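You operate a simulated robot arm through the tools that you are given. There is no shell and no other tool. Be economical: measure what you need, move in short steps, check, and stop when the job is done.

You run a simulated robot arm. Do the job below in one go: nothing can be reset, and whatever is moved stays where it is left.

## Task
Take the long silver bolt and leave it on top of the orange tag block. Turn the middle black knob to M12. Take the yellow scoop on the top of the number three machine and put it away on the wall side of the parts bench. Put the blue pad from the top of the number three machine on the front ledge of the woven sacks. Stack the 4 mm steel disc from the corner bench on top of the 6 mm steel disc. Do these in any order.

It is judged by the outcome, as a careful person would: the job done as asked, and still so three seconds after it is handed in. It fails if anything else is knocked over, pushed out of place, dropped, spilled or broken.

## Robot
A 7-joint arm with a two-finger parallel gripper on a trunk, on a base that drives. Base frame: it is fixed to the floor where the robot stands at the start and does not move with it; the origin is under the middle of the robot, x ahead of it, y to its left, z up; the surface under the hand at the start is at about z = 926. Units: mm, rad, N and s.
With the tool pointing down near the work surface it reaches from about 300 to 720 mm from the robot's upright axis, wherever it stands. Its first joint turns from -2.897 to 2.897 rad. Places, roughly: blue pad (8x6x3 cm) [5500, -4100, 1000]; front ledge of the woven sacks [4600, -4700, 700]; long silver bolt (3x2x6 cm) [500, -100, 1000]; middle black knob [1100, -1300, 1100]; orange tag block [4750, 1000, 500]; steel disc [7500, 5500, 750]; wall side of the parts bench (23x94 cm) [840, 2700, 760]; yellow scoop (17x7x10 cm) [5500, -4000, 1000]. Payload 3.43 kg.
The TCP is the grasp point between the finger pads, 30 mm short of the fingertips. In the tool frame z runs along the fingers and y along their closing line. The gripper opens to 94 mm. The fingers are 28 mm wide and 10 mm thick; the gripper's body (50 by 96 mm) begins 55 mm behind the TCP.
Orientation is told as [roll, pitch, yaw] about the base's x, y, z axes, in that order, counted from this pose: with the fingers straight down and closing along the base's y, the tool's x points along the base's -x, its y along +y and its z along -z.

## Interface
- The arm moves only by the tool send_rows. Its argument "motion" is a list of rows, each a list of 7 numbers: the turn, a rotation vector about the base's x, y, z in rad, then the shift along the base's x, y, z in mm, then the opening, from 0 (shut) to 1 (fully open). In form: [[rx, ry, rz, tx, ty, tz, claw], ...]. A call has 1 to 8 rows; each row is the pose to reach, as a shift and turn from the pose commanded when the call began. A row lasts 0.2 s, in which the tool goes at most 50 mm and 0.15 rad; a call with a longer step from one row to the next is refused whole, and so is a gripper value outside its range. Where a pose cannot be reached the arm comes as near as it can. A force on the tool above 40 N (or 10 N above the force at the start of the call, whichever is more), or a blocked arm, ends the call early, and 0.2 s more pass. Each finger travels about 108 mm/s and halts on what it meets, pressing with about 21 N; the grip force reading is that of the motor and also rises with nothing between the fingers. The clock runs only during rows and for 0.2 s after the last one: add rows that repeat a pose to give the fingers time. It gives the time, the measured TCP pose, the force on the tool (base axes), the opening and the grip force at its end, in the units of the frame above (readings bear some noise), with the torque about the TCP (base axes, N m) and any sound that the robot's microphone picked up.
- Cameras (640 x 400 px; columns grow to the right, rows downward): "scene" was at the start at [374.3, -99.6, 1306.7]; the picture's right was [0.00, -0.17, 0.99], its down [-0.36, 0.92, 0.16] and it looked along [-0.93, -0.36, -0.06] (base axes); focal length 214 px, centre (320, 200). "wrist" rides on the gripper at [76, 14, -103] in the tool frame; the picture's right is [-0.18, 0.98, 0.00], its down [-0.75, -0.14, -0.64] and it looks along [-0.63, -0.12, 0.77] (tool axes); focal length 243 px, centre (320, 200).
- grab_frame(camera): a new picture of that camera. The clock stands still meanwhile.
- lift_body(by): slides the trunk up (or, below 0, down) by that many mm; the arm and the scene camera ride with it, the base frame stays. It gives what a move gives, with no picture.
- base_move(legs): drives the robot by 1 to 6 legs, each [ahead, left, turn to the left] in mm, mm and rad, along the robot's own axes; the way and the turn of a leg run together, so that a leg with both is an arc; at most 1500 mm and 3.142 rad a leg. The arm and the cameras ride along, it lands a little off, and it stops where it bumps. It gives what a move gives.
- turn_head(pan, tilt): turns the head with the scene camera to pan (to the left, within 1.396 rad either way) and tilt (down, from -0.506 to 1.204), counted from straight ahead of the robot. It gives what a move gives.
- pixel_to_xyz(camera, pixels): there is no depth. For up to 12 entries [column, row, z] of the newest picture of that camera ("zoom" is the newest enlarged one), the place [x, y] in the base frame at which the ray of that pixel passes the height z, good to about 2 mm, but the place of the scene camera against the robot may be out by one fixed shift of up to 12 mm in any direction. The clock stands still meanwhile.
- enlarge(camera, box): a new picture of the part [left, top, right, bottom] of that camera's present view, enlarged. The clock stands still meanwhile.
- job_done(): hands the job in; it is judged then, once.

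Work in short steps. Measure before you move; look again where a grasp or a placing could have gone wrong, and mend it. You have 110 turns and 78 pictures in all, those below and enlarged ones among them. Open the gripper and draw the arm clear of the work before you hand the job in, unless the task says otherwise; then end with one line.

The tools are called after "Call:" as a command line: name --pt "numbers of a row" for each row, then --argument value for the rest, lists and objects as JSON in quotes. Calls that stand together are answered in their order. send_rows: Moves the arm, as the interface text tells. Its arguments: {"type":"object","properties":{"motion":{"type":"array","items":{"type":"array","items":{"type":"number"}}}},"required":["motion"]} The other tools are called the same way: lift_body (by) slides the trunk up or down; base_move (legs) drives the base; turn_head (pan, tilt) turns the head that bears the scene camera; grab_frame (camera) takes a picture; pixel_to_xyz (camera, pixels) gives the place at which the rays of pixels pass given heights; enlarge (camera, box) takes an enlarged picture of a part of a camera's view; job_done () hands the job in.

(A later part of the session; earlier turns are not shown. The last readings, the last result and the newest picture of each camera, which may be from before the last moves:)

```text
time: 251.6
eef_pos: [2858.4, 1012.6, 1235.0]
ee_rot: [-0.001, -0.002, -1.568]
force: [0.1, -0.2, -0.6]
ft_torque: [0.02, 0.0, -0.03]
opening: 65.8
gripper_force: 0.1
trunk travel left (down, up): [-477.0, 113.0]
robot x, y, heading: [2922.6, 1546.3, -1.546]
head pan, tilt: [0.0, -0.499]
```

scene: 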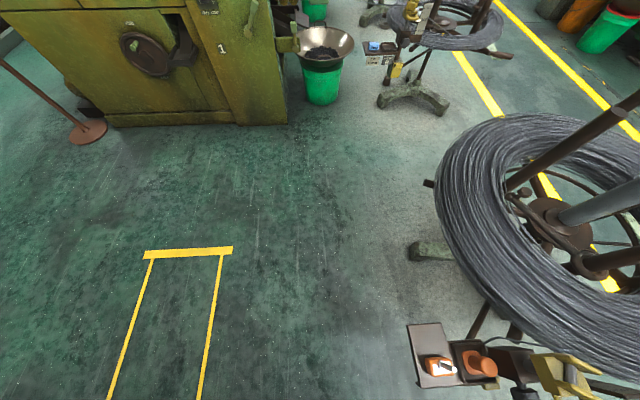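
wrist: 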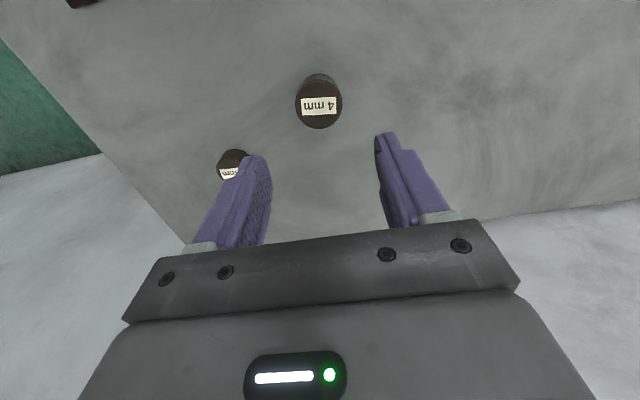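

I drive 4.5 m south along the walkway and then look ahead.

Call:
base_move --legs '[[0, 0, -0.022], [1500, 0, 0], [1500, 0, 0], [1200, 0, 0]]'

Call:
base_move --legs '[[0, 0, 0.75]]'

Call:
grab_frame --camera "scene"

Call:
pixel_to_xyz --camera "scene" --pixels '[[320, 200, 0], [320, 100, 0], [320, 50, 0], [320, 20, 0], [100, 200, 0], [540, 200, 0], [540, 100, 0], [100, 100, 0], [500, 40, 0], [150, 40, 0]]'

```text
time: 272.1
eef_pos: [2897.9, -3185.8, 1235.9]
ee_rot: [0.0, -0.002, -1.583]
force: [-0.8, -0.4, 0.0]
ft_torque: [-0.04, -0.01, 0.02]
opening: 66.0
gripper_force: 0.1
trunk travel left (down, up): [-477.0, 113.0]
robot x, y, heading: [2970.4, -2652.7, -1.558]
head pan, tilt: [0.0, -0.499]
```

```text
time: 274.4
eef_pos: [3279.2, -3094.2, 1236.6]
ee_rot: [-0.001, -0.002, -0.836]
force: [0.5, 0.3, 0.9]
ft_torque: [-0.01, 0.01, 0.04]
opening: 65.7
gripper_force: 0.1
trunk travel left (down, up): [-477.0, 113.0]
robot x, y, heading: [2975.5, -2654.4, -0.815]
head pan, tilt: [0.0, -0.499]
```

```text
19 pictures are left
```

scene: 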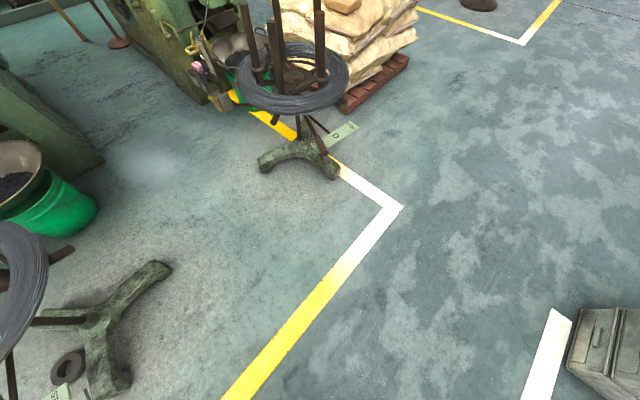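

```text
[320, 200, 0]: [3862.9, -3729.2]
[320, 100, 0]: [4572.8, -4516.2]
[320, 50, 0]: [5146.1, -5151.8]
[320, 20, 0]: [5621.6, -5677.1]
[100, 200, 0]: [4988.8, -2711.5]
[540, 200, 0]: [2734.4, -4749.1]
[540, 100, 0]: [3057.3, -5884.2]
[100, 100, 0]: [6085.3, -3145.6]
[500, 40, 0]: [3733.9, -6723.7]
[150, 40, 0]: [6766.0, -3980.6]
```

Coil stand D is near (4250,-3980), C near (4300,-2580), sacks beyond D, machine 3 at upper left. I drive east between C and D at y≈-3290 to x≈4750 and turn toward machine 3.

Call:
lift_body --by 110

Call:
base_move --legs '[[0, 0, 0.815], [0, -630, 0], [1500, 0, 0], [300, 0, 0], [0, 0, -0.6]]'

Call:
grab_frame --camera "scene"

Call:
pixel_to_xyz --camera "scene" --pixels '[[320, 200, 0], [320, 100, 0], [100, 200, 0], [540, 200, 0], [320, 200, 1000], [320, 100, 1000], [100, 200, 1000], [540, 200, 1000], [540, 300, 1000], [320, 300, 1000]]'

```text
time: 275.9
eef_pos: [3281.2, -3094.6, 1345.4]
ee_rot: [-0.001, -0.001, -0.836]
force: [0.8, 0.2, -0.4]
ft_torque: [-0.01, -0.04, 0.01]
opening: 65.8
gripper_force: 0.1
trunk travel left (down, up): [-587.0, 3.0]
robot x, y, heading: [2975.0, -2651.5, -0.815]
head pan, tilt: [0.0, -0.499]
```

```text
time: 291.8
eef_pos: [5132.8, -3685.7, 1346.8]
ee_rot: [0.002, -0.004, -0.654]
force: [-0.1, 0.0, 0.9]
ft_torque: [0.0, -0.04, -0.03]
opening: 65.8
gripper_force: 0.2
trunk travel left (down, up): [-587.0, 3.0]
robot x, y, heading: [4750.7, -3306.8, -0.631]
head pan, tilt: [0.0, -0.499]
```

```text
18 pictures are left
```

scene: 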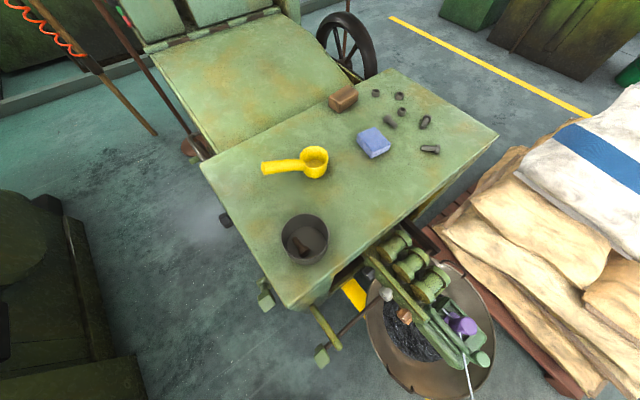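

```text
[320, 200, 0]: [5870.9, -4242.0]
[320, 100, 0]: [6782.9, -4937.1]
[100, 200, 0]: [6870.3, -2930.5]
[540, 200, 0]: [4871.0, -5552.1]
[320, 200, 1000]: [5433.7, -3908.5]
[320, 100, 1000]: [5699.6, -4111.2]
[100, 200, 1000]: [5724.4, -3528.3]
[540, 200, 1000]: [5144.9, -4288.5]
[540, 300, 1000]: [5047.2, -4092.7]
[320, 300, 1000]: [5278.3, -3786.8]
```

Clear view: scoop at (297,163), blue pad at (373,142) on machine 3's flat top, sacks at right. I drive ~420 mm closer diagonally, short of the machine's corner (5280,-3780), and take a wrist view.

Call:
base_move --legs '[[415, 30, 0], [0, 0, -0.27]]'

Call:
lift_body --by -100

Call:
grab_frame --camera "wrist"

Call:
grab_frame --camera "scene"

```text
time: 295.2
eef_pos: [5378.7, -3993.3, 1345.5]
ee_rot: [-0.002, -0.003, -0.912]
force: [-0.2, -0.9, 0.4]
ft_torque: [0.0, -0.05, 0.02]
opening: 65.6
gripper_force: 0.0
trunk travel left (down, up): [-587.0, 3.0]
robot x, y, heading: [5111.9, -3529.7, -0.888]
head pan, tilt: [0.0, -0.499]
```

```text
time: 296.6
eef_pos: [5379.1, -3992.8, 1246.3]
ee_rot: [0.0, -0.003, -0.912]
force: [-0.1, 0.6, 0.0]
ft_torque: [0.01, -0.01, 0.0]
opening: 65.8
gripper_force: 0.1
trunk travel left (down, up): [-487.0, 103.0]
robot x, y, heading: [5107.0, -3525.1, -0.891]
head pan, tilt: [0.0, -0.499]
```

```text
17 pictures are left
```

wrist: 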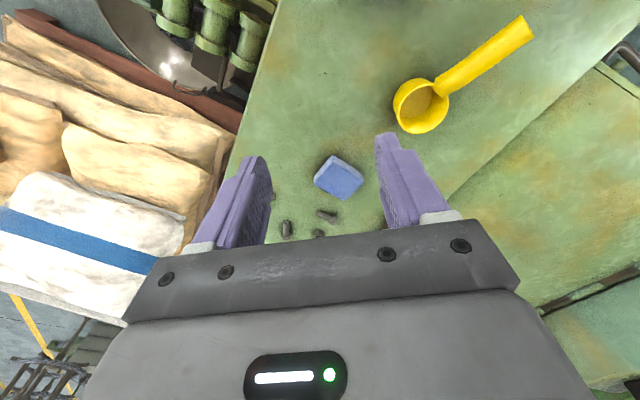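

```text
16 pictures are left
```

scene: 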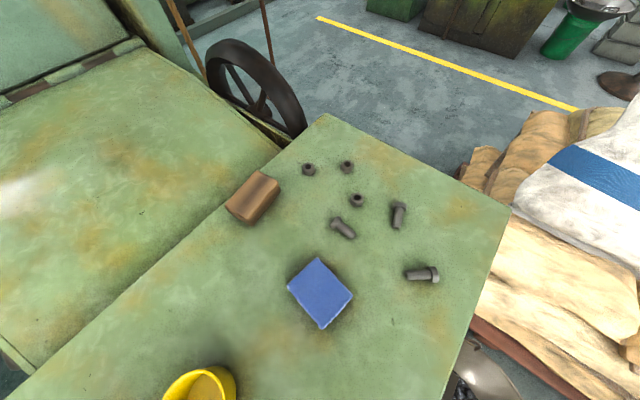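

I triangulate the pad from both views, plus the sack ledge and the scoop.

Call:
pixel_to_xyz --camera "wrist" --pixels '[[339, 175, 950], [339, 175, 1000], [339, 175, 1050], [336, 155, 1000], [364, 178, 1000], [344, 198, 1000], [315, 178, 1000]]'

Call:
pixel_to_xyz --camera "scene" --pixels '[[320, 291, 950], [320, 291, 1000], [320, 291, 1050], [317, 258, 1000], [352, 295, 1000], [322, 326, 1000], [288, 289, 1000], [540, 280, 700], [540, 280, 850], [510, 210, 1000], [200, 385, 1030]]'

```text
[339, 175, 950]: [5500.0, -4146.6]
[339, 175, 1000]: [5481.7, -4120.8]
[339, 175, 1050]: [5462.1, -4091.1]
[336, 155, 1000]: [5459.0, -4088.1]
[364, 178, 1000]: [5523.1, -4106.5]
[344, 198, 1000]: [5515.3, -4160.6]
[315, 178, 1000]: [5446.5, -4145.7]
```

```text
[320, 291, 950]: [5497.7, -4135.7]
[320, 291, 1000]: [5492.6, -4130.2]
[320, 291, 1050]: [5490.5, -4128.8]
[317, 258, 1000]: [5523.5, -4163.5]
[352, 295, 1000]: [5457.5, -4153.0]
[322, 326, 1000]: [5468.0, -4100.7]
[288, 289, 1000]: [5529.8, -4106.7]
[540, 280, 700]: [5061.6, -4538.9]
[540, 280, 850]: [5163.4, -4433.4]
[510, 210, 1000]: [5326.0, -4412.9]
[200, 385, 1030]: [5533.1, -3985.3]
```

Pad centre ≈ (5493,-4131), top z≈975, long axis near base x. It's at the reach limit, so I creep 60 mm closer first.

Call:
base_move --legs '[[60, 0, 0]]'

Call:
pixel_to_xyz --camera "scene" --pixels '[[334, 222, 975], [352, 238, 975], [407, 273, 975]]'

```text
time: 297.5
eef_pos: [5392.7, -4012.3, 1245.6]
ee_rot: [0.0, -0.005, -0.912]
force: [-0.1, -0.2, -0.2]
ft_torque: [-0.02, 0.0, -0.02]
opening: 65.8
gripper_force: 0.1
trunk travel left (down, up): [-487.0, 103.0]
robot x, y, heading: [5123.5, -3546.5, -0.891]
head pan, tilt: [0.0, -0.499]
stopped in leg 1: the robot was blocked; the commanded pose is now the measured one
```

```text
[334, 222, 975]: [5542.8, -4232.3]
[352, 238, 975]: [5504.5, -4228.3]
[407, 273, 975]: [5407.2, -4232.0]
```

The base touched the machine after 23 mm; pad is now 692 mm away, reachable. I move the hand over the pad, yaw to close across its short side, and descend to z≈1100.

Call:
send_rows --pt "0 0 0.132 17 -20 -10 0.8" --pt "0 0 0.264 34 -40 -30 0.8" --pt "0 0 0.396 51 -60 -55 0.8" --pt "0 0 0.528 68 -80 -80 0.8" --pt "0 0 0.66 85 -100 -110 0.8" --pt "0 0 0.79 100 -119 -145 0.8" --pt "0 0 0.79 100 -119 -145 0.8"

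Call:
grab_frame --camera "wrist"

```text
time: 299.1
eef_pos: [5461.8, -4035.2, 1157.8]
ee_rot: [0.0, -0.005, -0.362]
force: [-0.1, 0.4, 0.4]
ft_torque: [0.01, 0.02, 0.01]
opening: 75.1
gripper_force: 0.0
out of reach, approached as far as the arm can: row 4, 5, 6, 7
trunk travel left (down, up): [-487.0, 103.0]
robot x, y, heading: [5122.1, -3545.1, -0.892]
head pan, tilt: [0.0, -0.499]
```

```text
15 pictures are left
```

wrist: 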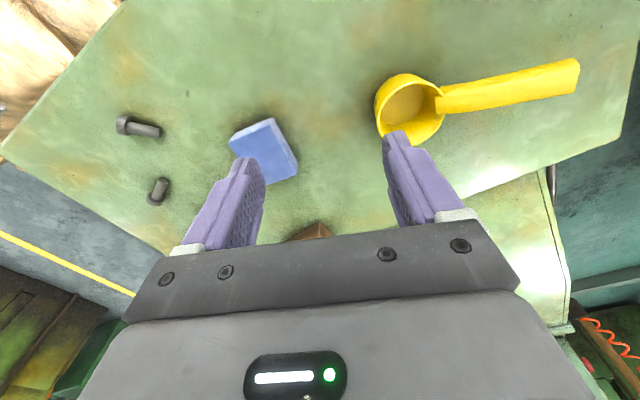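

The reach is limited because the trunk stands too high. I retract and raise the arm, lower the trunk 170 mm, then extend again.

Call:
send_rows --pt "0 0 0 -20 10 25 0.8" --pt "0 0 0 -45 15 60 0.8" --pt "0 0 0 -70 20 100 0.8" --pt "0 0 0 -80 20 140 0.8"

Call:
lift_body --by -180

```text
time: 300.1
eef_pos: [5379.8, -4010.4, 1299.6]
ee_rot: [0.002, -0.005, -0.363]
force: [0.2, 0.6, -0.7]
ft_torque: [0.01, -0.02, -0.02]
opening: 75.5
gripper_force: 0.0
trunk travel left (down, up): [-487.0, 103.0]
robot x, y, heading: [5122.7, -3545.8, -0.891]
head pan, tilt: [0.0, -0.499]
```

```text
time: 302.1
eef_pos: [5380.6, -4010.8, 1118.9]
ee_rot: [0.0, -0.004, -0.365]
force: [1.0, -0.2, 0.4]
ft_torque: [0.0, 0.01, -0.01]
opening: 75.2
gripper_force: 0.0
trunk travel left (down, up): [-307.0, 283.0]
robot x, y, heading: [5120.5, -3547.9, -0.891]
head pan, tilt: [0.0, -0.499]
```

Now I extend over the pad at z≈1110.

Call:
send_rows --pt "0 0 0.05 20 -30 0 0.8" --pt "0 0 0.1 45 -60 0 0.8" --pt "0 0 0.15 70 -90 0 0.8" --pt "0 0 0.2 92 -110 -5 0.8" --pt "0 0 0.245 113 -120 -10 0.8" --pt "0 0 0.245 113 -120 -10 0.8"

Call:
grab_frame --camera "wrist"

```text
time: 303.5
eef_pos: [5451.6, -4021.1, 1123.1]
ee_rot: [-0.001, -0.004, -0.273]
force: [-1.0, 0.0, 0.5]
ft_torque: [0.01, 0.03, -0.01]
opening: 75.0
gripper_force: 0.1
out of reach, approached as far as the arm can: row 1, 2, 3, 4, 5, 6
trunk travel left (down, up): [-307.0, 283.0]
robot x, y, heading: [5126.7, -3547.9, -0.886]
head pan, tilt: [0.0, -0.499]
```

```text
14 pictures are left
```

wrist: 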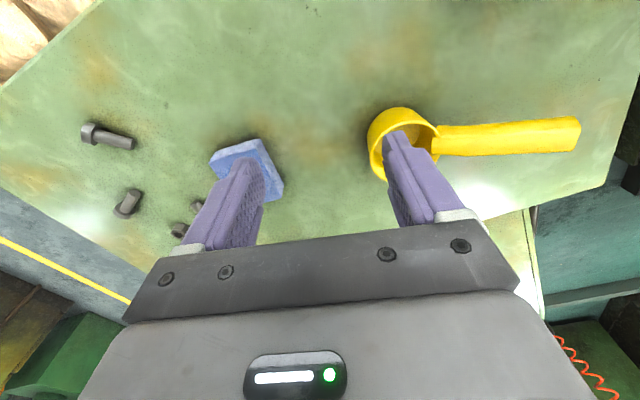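

The pad direction yaw seems to be what's limiting the arm. I rotate the other way instead (closing along the pad's long side, opening full), while extending.

Call:
send_rows --pt "0 0 -0.1 0 0 20 1" --pt "0 0 -0.25 0 0 30 1" --pt "0 0 -0.4 0 -10 30 1" --pt "0 0 -0.55 5 -25 30 1" --pt "0 0 -0.7 12 -45 30 1" --pt "0 0 -0.85 20 -65 30 1" --pt "0 0 -1.0 30 -85 30 1" --pt "0 0 -1.15 42 -109 30 1"

Call:
send_rows --pt "0 0 -0.13 0 0 0 1" --pt "0 0 -0.26 0 0 0 1" --pt "0 0 -0.26 0 0 0 1"

```text
time: 305.3
eef_pos: [5494.5, -4128.3, 1149.9]
ee_rot: [-0.004, -0.004, -1.425]
force: [0.1, -0.5, -0.4]
ft_torque: [0.05, 0.0, -0.03]
opening: 94.1
gripper_force: 0.1
trunk travel left (down, up): [-307.0, 283.0]
robot x, y, heading: [5121.4, -3548.4, -0.894]
head pan, tilt: [0.0, -0.499]
```

```text
time: 306.1
eef_pos: [5493.6, -4127.2, 1151.4]
ee_rot: [-0.004, -0.003, -1.686]
force: [0.1, 0.1, -0.1]
ft_torque: [-0.04, 0.0, -0.02]
opening: 93.9
gripper_force: 0.1
trunk travel left (down, up): [-307.0, 283.0]
robot x, y, heading: [5122.5, -3546.7, -0.891]
head pan, tilt: [0.0, -0.499]
```

It reached the pose. I look from the wrist and measure the pad.

Call:
grab_frame --camera "wrist"

Call:
pixel_to_xyz --camera "wrist" --pixels '[[320, 100, 975], [320, 90, 975], [320, 80, 975], [300, 90, 975], [340, 90, 975]]'

```text
13 pictures are left
```

wrist: 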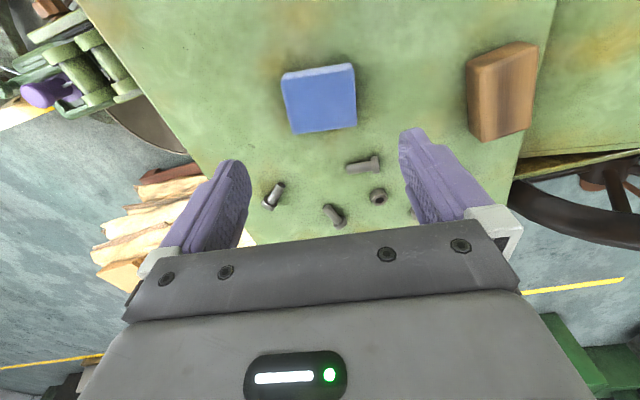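

```text
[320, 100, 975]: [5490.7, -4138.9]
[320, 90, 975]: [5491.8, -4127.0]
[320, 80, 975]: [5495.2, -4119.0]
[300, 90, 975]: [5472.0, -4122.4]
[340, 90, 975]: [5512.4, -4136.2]
```

The pad is centred (col 321) between the fingers. I shift -6 mm in y, descend to z≈1020, and check again.

Call:
send_rows --pt "0 0 0 0 -6 -40 1" --pt "0 0 0 0 -6 -80 1" --pt "0 0 0 0 -6 -110 1" --pt "0 0 0 0 -6 -130 1" --pt "0 0 0 0 -6 -130 1"

Call:
grab_frame --camera "wrist"

```text
time: 307.3
eef_pos: [5494.0, -4133.0, 1018.9]
ee_rot: [-0.004, -0.004, -1.685]
force: [0.2, 0.7, -0.4]
ft_torque: [0.0, -0.02, -0.04]
opening: 93.7
gripper_force: 0.0
trunk travel left (down, up): [-307.0, 283.0]
robot x, y, heading: [5121.3, -3550.4, -0.892]
head pan, tilt: [0.0, -0.499]
```

```text
12 pictures are left
```

wrist: 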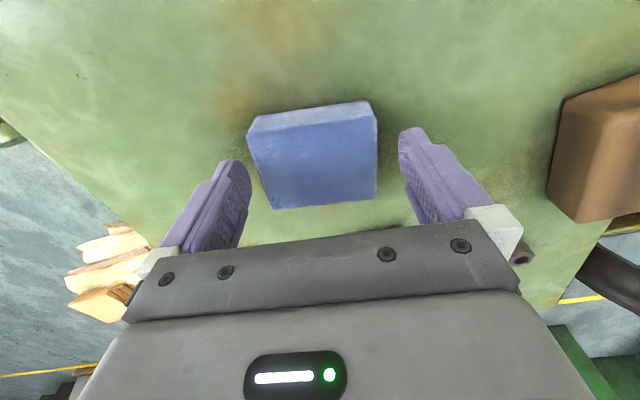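

Pad top ≈ z 985, well centred. I descend 27 mm and close on it.

Call:
send_rows --pt "0 0 0 0 -4 -14 1" --pt "0 0 0 0 -4 -27 1" --pt "0 0 0 0 -4 -27 0.85" --pt "0 0 0 0 -4 -27 0.7" --pt "0 0 0 0 -4 -27 0.6" --pt "0 0 0 0 -4 -27 0.6" --pt "0 0 0 0 -4 30 0.6" --pt "0 0 0 0 -4 75 0.6"

```text
refused: row 7 steps farther than a row can; nothing moved
```

The lift step was too large; I split it.

Call:
send_rows --pt "0 0 0 0 -4 -14 1" --pt "0 0 0 0 -4 -27 1" --pt "0 0 0 0 -4 -27 0.85" --pt "0 0 0 0 -4 -27 0.7" --pt "0 0 0 0 -4 -27 0.6" --pt "0 0 0 0 -4 -27 0.6" --pt "0 0 0 0 -4 -27 0.6"

Call:
send_rows --pt "0 0 0 0 0 30 0.6" --pt "0 0 0 0 0 75 0.6" --pt "0 0 0 0 0 120 0.6" --pt "0 0 0 0 0 160 0.6"

```text
time: 308.1
eef_pos: [5493.0, -4138.1, 999.8]
ee_rot: [0.001, -0.012, -1.687]
force: [-1.2, 4.0, 21.8]
ft_torque: [0.48, 0.4, 0.16]
opening: 79.8
gripper_force: 0.2
trunk travel left (down, up): [-307.0, 283.0]
robot x, y, heading: [5123.4, -3545.5, -0.888]
head pan, tilt: [0.0, -0.499]
stopped in row 3: the force on the tool passed its limit at 46 N (the readings are from after the stop); the commanded pose is now the measured one
```

```text
time: 309.1
eef_pos: [5494.9, -4139.2, 1157.1]
ee_rot: [-0.003, -0.007, -1.686]
force: [-1.0, 0.7, -1.1]
ft_torque: [0.03, -0.01, 0.01]
opening: 78.5
gripper_force: 20.6
trunk travel left (down, up): [-307.0, 283.0]
robot x, y, heading: [5120.3, -3546.5, -0.892]
head pan, tilt: [0.0, -0.499]
```

I touched the table lightly, but the pad is now held (78.5 mm, 20 N). I retract the arm, raise the trunk, back out along my path, and go around to the west side of the sacks.

Call:
send_rows --pt "0 0 0 -24 29 10 0.6" --pt "0 0 0 -47 58 20 0.6" --pt "0 0 0 -70 87 30 0.6" --pt "0 0 0 -94 117 40 0.6"

Call:
lift_body --by 180

Call:
base_move --legs '[[-419, -136, 0], [0, 0, 0.89], [-1500, 0, 0], [-200, 0, 0], [0, -1450, 0]]'

Call:
grab_frame --camera "scene"

Call:
pixel_to_xyz --camera "scene" --pixels '[[320, 200, 0], [320, 100, 0], [320, 50, 0], [320, 100, 700], [320, 50, 700], [200, 100, 700], [440, 100, 700], [440, 100, 0], [200, 100, 0]]'

```text
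time: 310.1
eef_pos: [5397.5, -4019.7, 1197.4]
ee_rot: [-0.002, -0.008, -1.686]
force: [0.2, 0.2, -0.5]
ft_torque: [0.0, -0.03, 0.02]
opening: 78.7
gripper_force: 21.2
trunk travel left (down, up): [-307.0, 283.0]
robot x, y, heading: [5121.4, -3550.6, -0.892]
head pan, tilt: [0.0, -0.499]
```

```text
time: 312.1
eef_pos: [5400.2, -4022.1, 1375.9]
ee_rot: [-0.002, -0.009, -1.685]
force: [1.0, 0.4, -0.3]
ft_torque: [-0.01, -0.01, 0.02]
opening: 78.6
gripper_force: 20.7
trunk travel left (down, up): [-487.0, 103.0]
robot x, y, heading: [5124.1, -3548.1, -0.889]
head pan, tilt: [0.0, -0.499]
```

```text
time: 332.1
eef_pos: [3572.4, -4847.7, 1376.8]
ee_rot: [0.0, -0.008, -0.827]
force: [1.6, -0.5, 0.1]
ft_torque: [0.03, 0.02, -0.02]
opening: 78.1
gripper_force: 20.5
trunk travel left (down, up): [-487.0, 103.0]
robot x, y, heading: [3033.3, -4745.5, -0.036]
head pan, tilt: [0.0, -0.499]
```

```text
11 pictures are left
```

scene: 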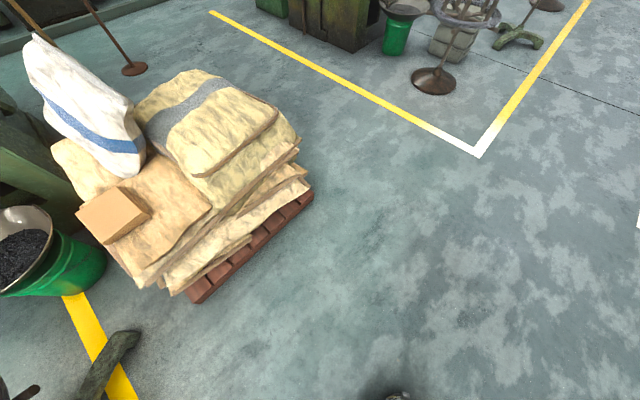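

```text
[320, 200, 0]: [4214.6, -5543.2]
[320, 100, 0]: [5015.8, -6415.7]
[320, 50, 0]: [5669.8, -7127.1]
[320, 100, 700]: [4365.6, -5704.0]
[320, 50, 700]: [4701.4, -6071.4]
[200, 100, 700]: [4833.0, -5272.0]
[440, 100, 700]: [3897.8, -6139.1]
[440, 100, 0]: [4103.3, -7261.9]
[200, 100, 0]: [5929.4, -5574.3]
```

The sacks show a lower ledge with a cardboard box at (113,213) and free area around (165,200). I enlarge it and find its coordinates.

Call:
enlarge --camera "scene" --box '[30, 110, 330, 310]'

Call:
pixel_to_xyz --camera "scene" --pixels '[[165, 205, 700], [165, 240, 700], [113, 240, 700], [205, 208, 700], [155, 175, 700], [135, 280, 650], [110, 210, 780], [190, 300, 0], [310, 190, 0], [75, 390, 0], [165, 205, 600], [165, 205, 800]]'

```text
2.00 times, centred on (180, 210) of scene
```

zoom: 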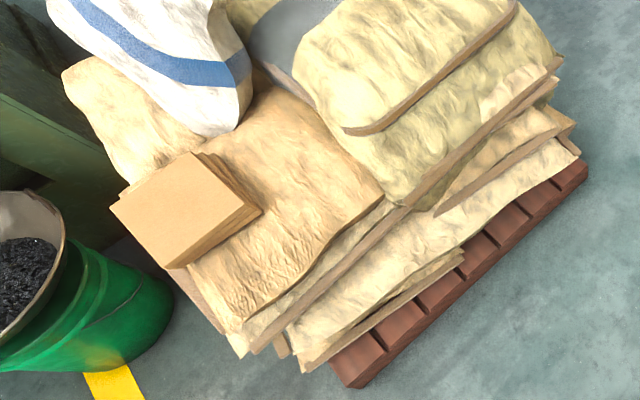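

```text
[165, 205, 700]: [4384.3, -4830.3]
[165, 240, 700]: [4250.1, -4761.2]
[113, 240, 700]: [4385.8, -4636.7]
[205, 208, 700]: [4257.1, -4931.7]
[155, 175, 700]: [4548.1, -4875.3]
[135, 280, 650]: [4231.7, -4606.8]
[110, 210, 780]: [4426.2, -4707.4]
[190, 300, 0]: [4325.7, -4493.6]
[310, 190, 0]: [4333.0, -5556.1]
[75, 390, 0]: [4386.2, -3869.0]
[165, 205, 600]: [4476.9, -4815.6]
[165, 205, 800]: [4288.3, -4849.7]
```

The free ledge area (zoom (288,190)) lies around (4470,-4815), z≈600–680. I drive 840 mm closer, lower the trunk some, and take a wrist view.

Call:
base_move --legs '[[840, 0, 0.036]]'

Call:
lift_body --by -230

Call:
grab_frame --camera "wrist"

```text
time: 336.5
eef_pos: [4414.4, -4842.5, 1376.5]
ee_rot: [-0.004, -0.007, -0.793]
force: [-0.1, 0.0, -0.3]
ft_torque: [0.0, 0.0, 0.01]
opening: 75.9
gripper_force: 21.2
trunk travel left (down, up): [-487.0, 103.0]
robot x, y, heading: [3871.0, -4761.3, 0.001]
head pan, tilt: [0.0, -0.499]
```

```text
time: 339.0
eef_pos: [4415.0, -4843.5, 1146.5]
ee_rot: [-0.001, -0.008, -0.793]
force: [-0.4, 0.6, -0.7]
ft_torque: [0.03, 0.0, 0.01]
opening: 76.0
gripper_force: 21.4
trunk travel left (down, up): [-257.0, 333.0]
robot x, y, heading: [3870.1, -4760.6, 0.004]
head pan, tilt: [0.0, -0.499]
```

```text
9 pictures are left
```

wrist: 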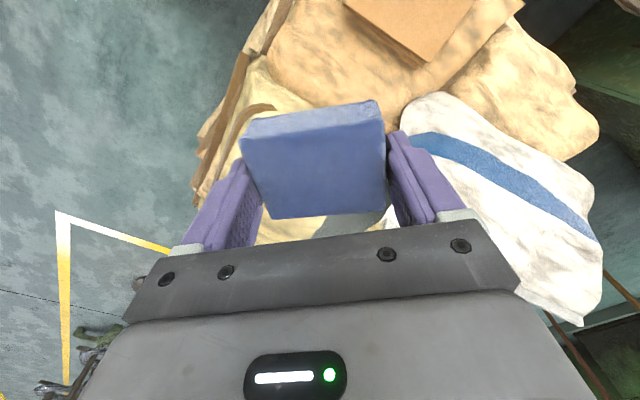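

The pad's axis now projects near (320,43) at ledge height, the free tan ledge between the cardboard (right) and the striped sack (below row 95). I get coordinates for the spot.

Call:
pixel_to_xyz --camera "wrist" --pixels '[[322, 50, 600], [322, 50, 650], [322, 50, 700], [265, 40, 650], [345, 2, 650], [420, 65, 650], [330, 95, 650], [400, 100, 650]]'

```text
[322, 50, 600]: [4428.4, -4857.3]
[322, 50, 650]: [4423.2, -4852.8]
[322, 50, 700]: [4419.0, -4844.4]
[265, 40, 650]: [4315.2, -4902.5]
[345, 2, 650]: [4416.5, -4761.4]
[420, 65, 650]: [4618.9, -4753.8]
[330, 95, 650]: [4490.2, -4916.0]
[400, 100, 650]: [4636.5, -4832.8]
```

Free spot centre ≈ (4485,-4822), 65+ mm from the cardboard and striped sack. I move over it and lower the trunk 240 mm, then check.

Call:
send_rows --pt "0 0 0 35 10 0 0.6" --pt "0 0 0 70 21 0 0.6" --pt "0 0 0 70 21 0 0.6"

Call:
lift_body --by -250

Call:
send_rows --pt "0 0 0 0 0 -30 0.6" --pt "0 0 0 0 0 -60 0.6" --pt "0 0 0 0 0 -80 0.6" --pt "0 0 0 0 0 -80 0.6"

Call:
grab_frame --camera "wrist"

```text
time: 339.8
eef_pos: [4483.7, -4821.6, 1146.2]
ee_rot: [-0.002, -0.007, -0.792]
force: [0.8, 0.7, -0.8]
ft_torque: [-0.03, -0.01, -0.02]
opening: 75.8
gripper_force: 21.5
trunk travel left (down, up): [-257.0, 333.0]
robot x, y, heading: [3870.1, -4759.5, 0.002]
head pan, tilt: [0.0, -0.499]
```

```text
time: 342.3
eef_pos: [4483.2, -4821.9, 896.1]
ee_rot: [-0.001, -0.007, -0.793]
force: [-0.5, 0.0, 0.0]
ft_torque: [-0.02, -0.01, 0.02]
opening: 75.5
gripper_force: 20.9
trunk travel left (down, up): [-7.0, 583.0]
robot x, y, heading: [3871.8, -4758.8, 0.004]
head pan, tilt: [0.0, -0.499]
```

```text
time: 343.3
eef_pos: [4482.8, -4821.9, 816.1]
ee_rot: [-0.003, -0.006, -0.792]
force: [0.6, 1.0, -0.4]
ft_torque: [0.0, 0.0, -0.01]
opening: 75.8
gripper_force: 21.0
trunk travel left (down, up): [-7.0, 583.0]
robot x, y, heading: [3868.5, -4763.4, 0.002]
head pan, tilt: [0.0, -0.499]
```

```text
8 pictures are left
```

wrist: 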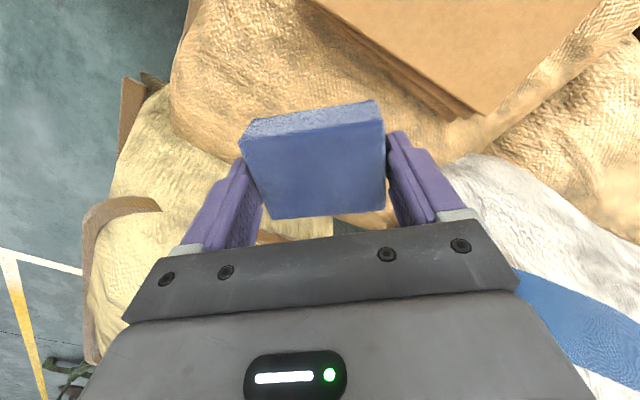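

The drop point projects to (320,93), clear of the cardboard and the striped sack. I descend gently until contact.

Call:
send_rows --pt "0 0 0 0 0 -8 0.6" --pt "0 0 0 0 0 -16 0.6" --pt "0 0 0 0 0 -24 0.6" --pt "0 0 0 0 0 -32 0.6" --pt "0 0 0 0 0 -40 0.6" --pt "0 0 0 0 0 -46 0.6" --pt "0 0 0 0 0 -52 0.6" --pt "0 0 0 0 0 -56 0.6"

```text
time: 345.1
eef_pos: [4483.4, -4821.6, 761.8]
ee_rot: [-0.001, -0.009, -0.792]
force: [-0.2, -0.1, 0.0]
ft_torque: [0.02, 0.0, -0.02]
opening: 75.7
gripper_force: 21.3
trunk travel left (down, up): [-7.0, 583.0]
robot x, y, heading: [3867.3, -4757.9, 0.001]
head pan, tilt: [0.0, -0.499]
```

No contact yet at 762; I continue with 4 mm steps.

Call:
send_rows --pt "0 0 0 0 0 -5 0.6" --pt "0 0 0 0 0 -10 0.6" --pt "0 0 0 0 0 -15 0.6" --pt "0 0 0 0 0 -20 0.6" --pt "0 0 0 0 0 -24 0.6" --pt "0 0 0 0 0 -28 0.6" --pt "0 0 0 0 0 -32 0.6" --pt "0 0 0 0 0 -36 0.6"

```text
time: 346.9
eef_pos: [4482.2, -4822.5, 723.9]
ee_rot: [-0.002, -0.008, -0.791]
force: [-0.3, -0.1, -0.4]
ft_torque: [0.01, 0.0, -0.03]
opening: 75.8
gripper_force: 20.9
trunk travel left (down, up): [-7.0, 583.0]
robot x, y, heading: [3865.3, -4763.8, 0.006]
head pan, tilt: [0.0, -0.499]
```

Still free; I continue down.

Call:
send_rows --pt "0 0 0 0 0 -4 0.6" --pt "0 0 0 0 0 -8 0.6" --pt "0 0 0 0 0 -12 0.6" --pt "0 0 0 0 0 -16 0.6" --pt "0 0 0 0 0 -20 0.6" --pt "0 0 0 0 0 -24 0.6" --pt "0 0 0 0 0 -28 0.6" --pt "0 0 0 0 0 -32 0.6"

Call:
grab_frame --camera "wrist"

```text
time: 348.7
eef_pos: [4482.9, -4821.4, 692.2]
ee_rot: [-0.002, -0.008, -0.792]
force: [0.3, -0.3, -0.3]
ft_torque: [0.0, 0.0, 0.01]
opening: 75.6
gripper_force: 21.2
trunk travel left (down, up): [-7.0, 583.0]
robot x, y, heading: [3871.5, -4763.0, 0.003]
head pan, tilt: [0.0, -0.499]
```

```text
7 pictures are left
```

wrist: 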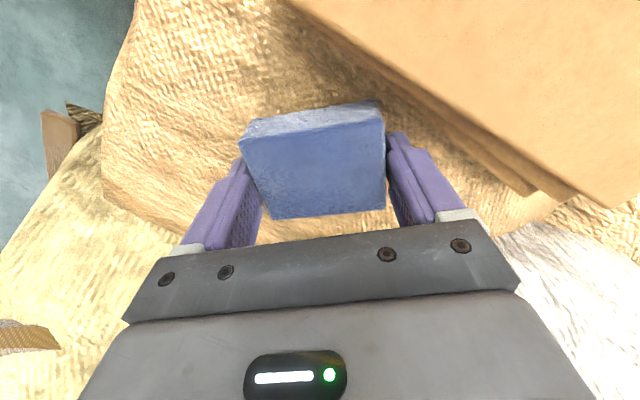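

Close now. I continue down until contact stops the move.

Call:
send_rows --pt "0 0 0 0 0 -5 0.6" --pt "0 0 0 0 0 -10 0.6" --pt "0 0 0 0 0 -14 0.6" --pt "0 0 0 0 0 -18 0.6" --pt "0 0 0 0 0 -22 0.6" --pt "0 0 0 0 0 -26 0.6" --pt "0 0 0 0 0 -30 0.6" --pt "0 0 0 0 0 -34 0.6"

```text
time: 349.4
eef_pos: [4483.1, -4820.9, 687.6]
ee_rot: [0.004, -0.014, -0.792]
force: [-10.2, -0.4, 23.3]
ft_torque: [0.02, 0.6, 0.0]
opening: 74.3
gripper_force: 20.8
trunk travel left (down, up): [-7.0, 583.0]
robot x, y, heading: [3868.6, -4764.6, -0.002]
head pan, tilt: [0.0, -0.499]
stopped in row 3: the force on the tool passed its limit at 45 N (the readings are from after the stop); the commanded pose is now the measured one
```

Contact on the sack at TCP 687. I ease off, open, and rise, then check the pad.

Call:
send_rows --pt "0 0 0 0 0 1 0.8" --pt "0 0 0 0 0 1 0.95" --pt "0 0 0 0 0 1 1" --pt "0 0 0 0 0 20 1" --pt "0 0 0 0 0 60 1" --pt "0 0 0 0 0 105 1" --pt "0 0 0 0 0 150 1" --pt "0 0 0 0 0 195 1"

Call:
lift_body --by 400

Call:
grab_frame --camera "wrist"

```text
time: 351.2
eef_pos: [4484.2, -4824.4, 879.8]
ee_rot: [0.002, -0.009, -0.792]
force: [0.1, 0.1, -0.2]
ft_torque: [0.04, 0.02, 0.0]
opening: 93.9
gripper_force: 0.1
trunk travel left (down, up): [-7.0, 583.0]
robot x, y, heading: [3869.5, -4758.5, -0.002]
head pan, tilt: [0.0, -0.499]
```

```text
time: 355.1
eef_pos: [4483.6, -4824.1, 1278.8]
ee_rot: [0.002, -0.015, -0.793]
force: [-0.2, 0.4, -0.5]
ft_torque: [-0.02, 0.03, 0.02]
opening: 94.1
gripper_force: 0.0
trunk travel left (down, up): [-407.0, 183.0]
robot x, y, heading: [3870.3, -4763.5, 0.003]
head pan, tilt: [0.0, -0.499]
```

```text
6 pictures are left
```

wrist: 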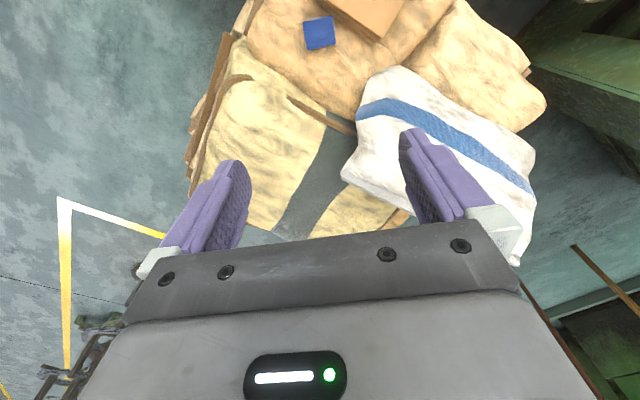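

The pad rests on the ledge. Now I return along the same path to machine 3 for the scoop.

Call:
base_move --legs '[[-840, 0, -0.003], [0, 1450, 0], [1500, 0, 0], [220, 0, 0]]'

```text
time: 374.9
eef_pos: [5429.6, -3456.9, 1278.8]
ee_rot: [0.0, -0.01, -0.833]
force: [-0.5, -0.2, 0.3]
ft_torque: [-0.02, 0.04, 0.01]
opening: 93.7
gripper_force: 0.0
trunk travel left (down, up): [-407.0, 183.0]
robot x, y, heading: [4817.6, -3366.2, -0.038]
head pan, tilt: [0.0, -0.499]
```

I turn toward the machine and approach to (5090,-3515), then take a wrist view of the scoop.

Call:
base_move --legs '[[0, 0, -0.812], [291, 106, 0]]'

Call:
lift_body --by -80

Call:
grab_frame --camera "wrist"

```text
time: 379.1
eef_pos: [5446.5, -4019.7, 1278.9]
ee_rot: [-0.002, -0.011, -1.64]
force: [0.0, -0.9, 0.5]
ft_torque: [0.03, -0.01, 0.0]
opening: 93.8
gripper_force: 0.0
trunk travel left (down, up): [-407.0, 183.0]
robot x, y, heading: [5089.6, -3516.7, -0.842]
head pan, tilt: [0.0, -0.499]
```

```text
time: 380.2
eef_pos: [5446.4, -4016.3, 1199.8]
ee_rot: [0.001, -0.012, -1.642]
force: [0.2, -0.2, 0.9]
ft_torque: [-0.01, 0.0, 0.0]
opening: 94.2
gripper_force: 0.1
trunk travel left (down, up): [-327.0, 263.0]
robot x, y, heading: [5084.7, -3517.0, -0.845]
head pan, tilt: [0.0, -0.499]
```

```text
5 pictures are left
```

wrist: 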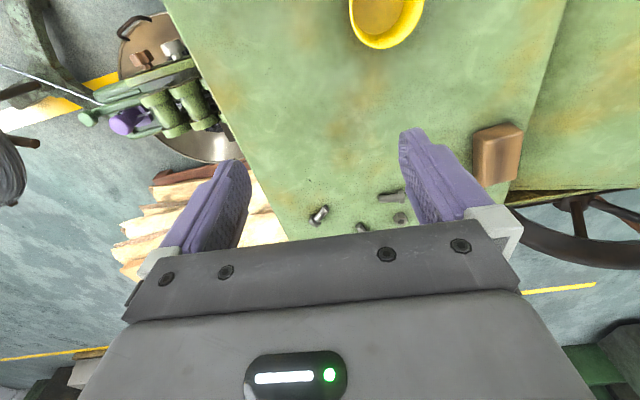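

Only the cup is visible at (385,20); I locate it, then bring the hand back over the handle.

Call:
pixel_to_xyz --camera "wrist" --pixels '[[387, 15, 1000], [387, 15, 1040], [385, 47, 1040], [424, 5, 1040], [350, 10, 1040]]'

Call:
send_rows --pt "0 0 -0.05 20 25 0 1" --pt "0 0 -0.1 40 50 0 1" --pt "0 0 -0.15 60 80 0 1" --pt "0 0 -0.2 80 105 0 1" --pt "0 0 -0.24 94 120 0 1" --pt "0 0 -0.24 94 120 0 1"

Call:
grab_frame --camera "wrist"

```text
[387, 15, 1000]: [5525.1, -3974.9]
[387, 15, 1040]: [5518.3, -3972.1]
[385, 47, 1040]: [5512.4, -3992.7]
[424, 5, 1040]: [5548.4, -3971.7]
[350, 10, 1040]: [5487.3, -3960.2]
```

```text
time: 381.6
eef_pos: [5539.2, -3898.1, 1200.8]
ee_rot: [0.003, -0.013, -1.881]
force: [-0.3, 0.9, 0.3]
ft_torque: [0.02, 0.0, 0.01]
opening: 94.0
gripper_force: 0.2
trunk travel left (down, up): [-327.0, 263.0]
robot x, y, heading: [5088.0, -3518.2, -0.847]
head pan, tilt: [0.0, -0.499]
```

```text
4 pictures are left
```

wrist: 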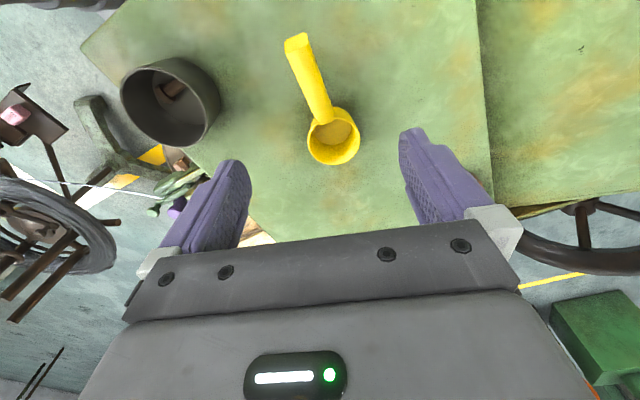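

The whole scoop is visible: handle (297,42)→(325,115), cup (333,138). I measure these and the black cup.

Call:
pixel_to_xyz --camera "wrist" --pixels '[[333, 137, 1000], [333, 137, 1040], [333, 137, 1080], [297, 40, 1040], [312, 80, 1000], [312, 80, 1040], [324, 112, 1040], [220, 95, 1040], [306, 142, 1040], [360, 135, 1040]]'

```text
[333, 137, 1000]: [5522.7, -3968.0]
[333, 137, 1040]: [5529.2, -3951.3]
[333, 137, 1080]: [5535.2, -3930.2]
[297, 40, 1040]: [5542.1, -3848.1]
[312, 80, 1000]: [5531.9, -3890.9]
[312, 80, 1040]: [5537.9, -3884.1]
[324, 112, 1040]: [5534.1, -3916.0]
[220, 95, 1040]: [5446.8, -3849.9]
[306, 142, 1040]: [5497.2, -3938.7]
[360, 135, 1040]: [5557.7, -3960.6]
```

The handle slopes upward from the cup (rim z≈1010, end z≈1065). I align to the handle at (5537,-3885), descend to z≈1034, and close.

Call:
send_rows --pt "0 0 0.07 -1 6 -40 0.5" --pt "0 0 0.146 -2 13 -80 0.5" --pt "0 0 0.146 -2 13 -120 0.5" --pt "0 0 0.146 -2 13 -150 0.5" --pt "0 0 0.146 -2 13 -167 0.5" --pt "0 0 0.146 -2 13 -167 0.5"

Call:
grab_frame --camera "wrist"

```text
time: 383.0
eef_pos: [5539.0, -3883.6, 1033.9]
ee_rot: [0.0, -0.012, -1.734]
force: [-0.4, 0.0, 0.1]
ft_torque: [0.03, 0.03, 0.0]
opening: 46.9
gripper_force: 0.0
trunk travel left (down, up): [-327.0, 263.0]
robot x, y, heading: [5087.2, -3517.4, -0.848]
head pan, tilt: [0.0, -0.499]
```

```text
3 pictures are left
```

wrist: 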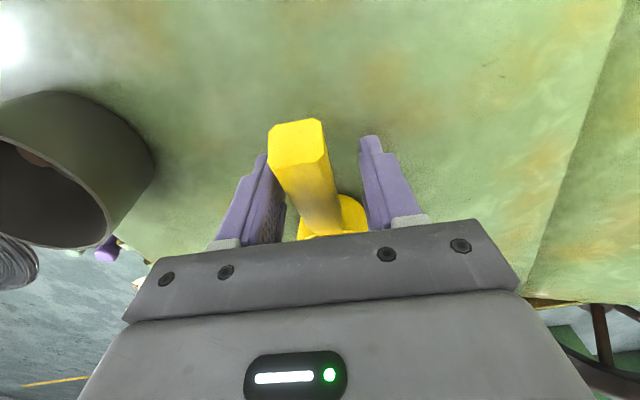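

The handle lies between the fingers (centre ≈ (310,187) at TCP row). I close, then lift.

Call:
send_rows --pt "0 0 0 0 0 0 0.3" --pt "0 0 0 0 0 0 0.1" --pt "0 0 0 0 0 0 0" --pt "0 0 0 0 0 0 0" --pt "0 0 0 0 0 0 0"

Call:
send_rows --pt "0 0 0 0 0 20 0" --pt "0 0 0 0 0 60 0" --pt "0 0 0 0 0 100 0" --pt "0 0 0 0 0 140 0" --pt "0 0 0 0 0 140 0"

Call:
grab_frame --camera "wrist"

```text
time: 384.2
eef_pos: [5539.2, -3883.8, 1033.2]
ee_rot: [0.001, -0.012, -1.734]
force: [0.8, 0.1, 0.1]
ft_torque: [0.08, 0.0, 0.0]
opening: 27.2
gripper_force: 21.0
trunk travel left (down, up): [-327.0, 263.0]
robot x, y, heading: [5086.7, -3513.9, -0.848]
head pan, tilt: [0.0, -0.499]
```

```text
time: 385.4
eef_pos: [5540.6, -3884.4, 1173.4]
ee_rot: [0.001, -0.013, -1.733]
force: [0.4, -0.2, -1.8]
ft_torque: [0.06, -0.01, -0.03]
opening: 27.5
gripper_force: 21.9
trunk travel left (down, up): [-327.0, 263.0]
robot x, y, heading: [5089.9, -3513.3, -0.843]
head pan, tilt: [0.0, -0.499]
```

```text
2 pictures are left
```

wrist: 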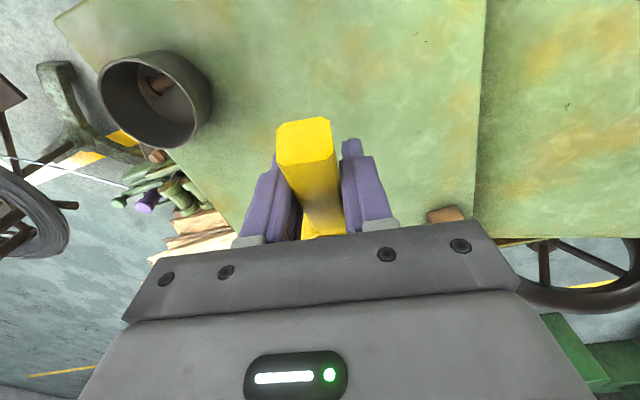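

Scoop held firmly (27 mm). I raise the trunk, back out to the walkway, and turn north.

Call:
lift_body --by 120

Call:
base_move --legs '[[-343, -111, 0], [0, 0, 0.845], [-1500, 0, 0], [-290, 0, 0], [0, 0, 1.571]]'

```text
time: 386.9
eef_pos: [5540.7, -3883.5, 1293.4]
ee_rot: [0.002, -0.012, -1.732]
force: [-0.6, 0.3, -0.4]
ft_torque: [0.08, -0.02, -0.02]
opening: 27.3
gripper_force: 21.0
trunk travel left (down, up): [-447.0, 143.0]
robot x, y, heading: [5084.4, -3514.9, -0.843]
head pan, tilt: [0.0, -0.499]
```

```text
time: 403.8
eef_pos: [2912.2, -2799.5, 1294.0]
ee_rot: [0.0, -0.012, 0.673]
force: [0.4, 0.1, -1.0]
ft_torque: [-0.09, 0.06, 0.0]
opening: 27.6
gripper_force: 20.9
trunk travel left (down, up): [-447.0, 143.0]
robot x, y, heading: [3003.2, -3374.0, 1.562]
head pan, tilt: [0.0, -0.499]
```

I drive north up the walkway to y≈1350 and then west (facing the wall) to x≈840.

Call:
base_move --legs '[[1500, 0, 0.008], [1500, 0, 0], [1500, 0, 0], [200, 0, 0]]'

Call:
base_move --legs '[[0, 1500, 0], [0, 600, 0]]'

Call:
grab_frame --camera "scene"

Call:
pixel_to_xyz --camera "scene" --pixels '[[320, 200, 0], [320, 100, 0], [320, 200, 800], [320, 100, 800], [320, 50, 800], [200, 100, 800], [440, 100, 800], [320, 20, 0]]'

```text
time: 426.5
eef_pos: [2823.1, 1910.2, 1292.8]
ee_rot: [-0.001, -0.012, 0.697]
force: [-0.1, 1.1, -1.6]
ft_torque: [-0.04, 0.07, 0.02]
opening: 27.4
gripper_force: 20.3
trunk travel left (down, up): [-447.0, 143.0]
robot x, y, heading: [2926.0, 1334.8, 1.584]
head pan, tilt: [0.0, -0.499]
```

```text
time: 437.0
eef_pos: [709.6, 1870.2, 1293.5]
ee_rot: [0.0, -0.013, 0.706]
force: [-0.5, 0.1, -1.6]
ft_torque: [-0.06, 0.03, 0.02]
opening: 27.4
gripper_force: 20.9
trunk travel left (down, up): [-447.0, 143.0]
robot x, y, heading: [814.0, 1298.3, 1.591]
head pan, tilt: [0.0, -0.499]
```

```text
1 pictures are left
```

scene: 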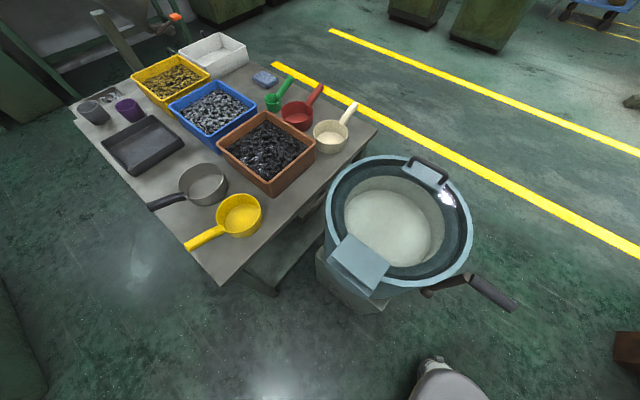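

```text
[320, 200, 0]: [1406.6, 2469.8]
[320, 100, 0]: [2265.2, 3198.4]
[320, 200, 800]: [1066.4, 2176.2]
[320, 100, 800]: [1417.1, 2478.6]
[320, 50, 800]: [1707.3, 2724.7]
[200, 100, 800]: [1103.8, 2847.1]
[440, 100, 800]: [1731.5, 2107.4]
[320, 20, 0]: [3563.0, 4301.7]
```

The parts bench is here with trays and other scoops. I compute its corners and the free strips at bench height.

Call:
pixel_to_xyz --camera "scene" --pixels '[[220, 285, 780], [75, 108, 780], [378, 128, 780], [150, 205, 800], [185, 248, 800], [110, 140, 800], [140, 145, 800], [240, 215, 800], [205, 183, 800], [90, 110, 800], [127, 108, 800], [335, 135, 800]]'

Call:
enlarge --camera "scene" --box '[50, 20, 400, 290]'

```text
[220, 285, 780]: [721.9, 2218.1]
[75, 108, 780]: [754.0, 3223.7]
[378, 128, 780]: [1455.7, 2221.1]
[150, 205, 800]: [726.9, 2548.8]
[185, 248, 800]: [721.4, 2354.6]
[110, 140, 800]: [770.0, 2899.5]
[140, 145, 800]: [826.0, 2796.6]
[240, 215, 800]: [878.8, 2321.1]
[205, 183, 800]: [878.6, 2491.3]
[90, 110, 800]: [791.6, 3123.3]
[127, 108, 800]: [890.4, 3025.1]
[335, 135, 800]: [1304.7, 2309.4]
```

```text
1.48 times, centred on (225, 155) of scene
```

zoom: 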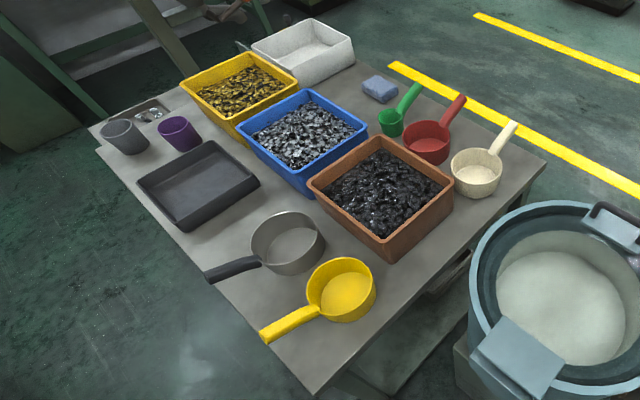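

No pictures remain, but I can still measure in the last zoom. The wall-side strip is x≈725–955; I map the gaps between the items standing on it.

Call:
pixel_to_xyz --camera "zoom" --pixels '[[262, 338, 800], [318, 308, 800], [309, 290, 800], [345, 325, 800], [376, 290, 800], [207, 278, 800], [262, 266, 800], [290, 276, 800], [251, 245, 800], [326, 245, 800], [187, 232, 800], [258, 187, 800]]'

Call:
pixel_to_xyz --camera "zoom" --pixels '[[310, 395, 800], [88, 127, 800], [140, 180, 800], [213, 142, 800], [125, 155, 800], [180, 150, 800], [105, 140, 800], [322, 212, 800], [395, 312, 800], [307, 180, 800], [378, 265, 800], [308, 188, 800]]'

```text
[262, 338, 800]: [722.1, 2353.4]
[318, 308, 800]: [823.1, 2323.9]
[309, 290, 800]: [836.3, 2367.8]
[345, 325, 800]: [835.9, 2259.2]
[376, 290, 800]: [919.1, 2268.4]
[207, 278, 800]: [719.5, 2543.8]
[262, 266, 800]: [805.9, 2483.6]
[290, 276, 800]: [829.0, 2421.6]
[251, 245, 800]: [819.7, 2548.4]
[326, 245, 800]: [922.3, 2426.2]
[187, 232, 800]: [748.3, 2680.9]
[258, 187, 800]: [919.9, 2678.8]
```

```text
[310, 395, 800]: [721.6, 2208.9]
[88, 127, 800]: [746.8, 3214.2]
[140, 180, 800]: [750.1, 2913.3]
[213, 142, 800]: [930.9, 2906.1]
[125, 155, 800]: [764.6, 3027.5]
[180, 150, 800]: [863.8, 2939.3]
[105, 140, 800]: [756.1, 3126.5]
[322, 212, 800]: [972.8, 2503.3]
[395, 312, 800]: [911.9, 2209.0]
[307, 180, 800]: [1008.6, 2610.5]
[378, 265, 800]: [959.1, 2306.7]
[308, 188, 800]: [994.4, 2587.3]
```

Gap between grey pan and black tray is the roomiest (centre y≈2584 if the surface is z 800, ≈2625 if 760). I'll stand at (400,2150), west of the bench corner on clear floor, so the scoop lies along x with the cup toward +x.

Call:
base_move --legs '[[0, 400, 0], [855, 0, 0], [0, 0, -0.75]]'

```text
time: 439.1
eef_pos: [391.0, 1865.4, 1293.2]
ee_rot: [0.002, -0.01, 0.734]
force: [1.1, 0.7, -1.6]
ft_torque: [-0.1, 0.17, 0.02]
opening: 27.4
gripper_force: 21.1
trunk travel left (down, up): [-447.0, 143.0]
robot x, y, heading: [508.5, 1291.7, 1.619]
head pan, tilt: [0.0, -0.499]
stopped in leg 1: the robot was blocked; the commanded pose is now the measured one
```

Something on my left blocked the strafe at x≈508. I step back right 40 mm, go forward to y≈2030, and turn toward the gap.

Call:
base_move --legs '[[0, -45, -0.048], [735, 0, 0], [0, 0, -0.62]]'

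```text
time: 445.2
eef_pos: [800.8, 2553.3, 1294.5]
ee_rot: [0.001, -0.011, 0.081]
force: [-0.6, -0.4, -1.2]
ft_torque: [0.0, 0.08, 0.0]
opening: 27.6
gripper_force: 20.6
trunk travel left (down, up): [-447.0, 143.0]
robot x, y, heading: [550.7, 2025.2, 0.964]
head pan, tilt: [0.0, -0.499]
```

The gap (y≈2500–2670 whatever the surface height) takes the scoop at y=2604 with margin. I align the hand (yaw 0), lower the trunk, then descend by feel.

Call:
send_rows --pt "0 0 -0.04 0 25 0 0" --pt "0 0 -0.081 1 51 0 0" --pt "0 0 -0.081 1 51 0 0"

Call:
lift_body --by -340

```text
time: 446.0
eef_pos: [799.9, 2603.2, 1293.7]
ee_rot: [0.001, -0.012, -0.001]
force: [-0.6, -0.7, -1.4]
ft_torque: [0.01, 0.08, 0.02]
opening: 27.7
gripper_force: 21.3
trunk travel left (down, up): [-447.0, 143.0]
robot x, y, heading: [551.4, 2026.6, 0.967]
head pan, tilt: [0.0, -0.499]
```

```text
time: 449.4
eef_pos: [800.6, 2603.9, 954.5]
ee_rot: [0.001, -0.01, 0.0]
force: [-0.3, -0.5, -1.1]
ft_torque: [0.01, 0.05, 0.0]
opening: 27.4
gripper_force: 21.4
trunk travel left (down, up): [-107.0, 483.0]
robot x, y, heading: [554.1, 2018.9, 0.964]
head pan, tilt: [0.0, -0.499]
```

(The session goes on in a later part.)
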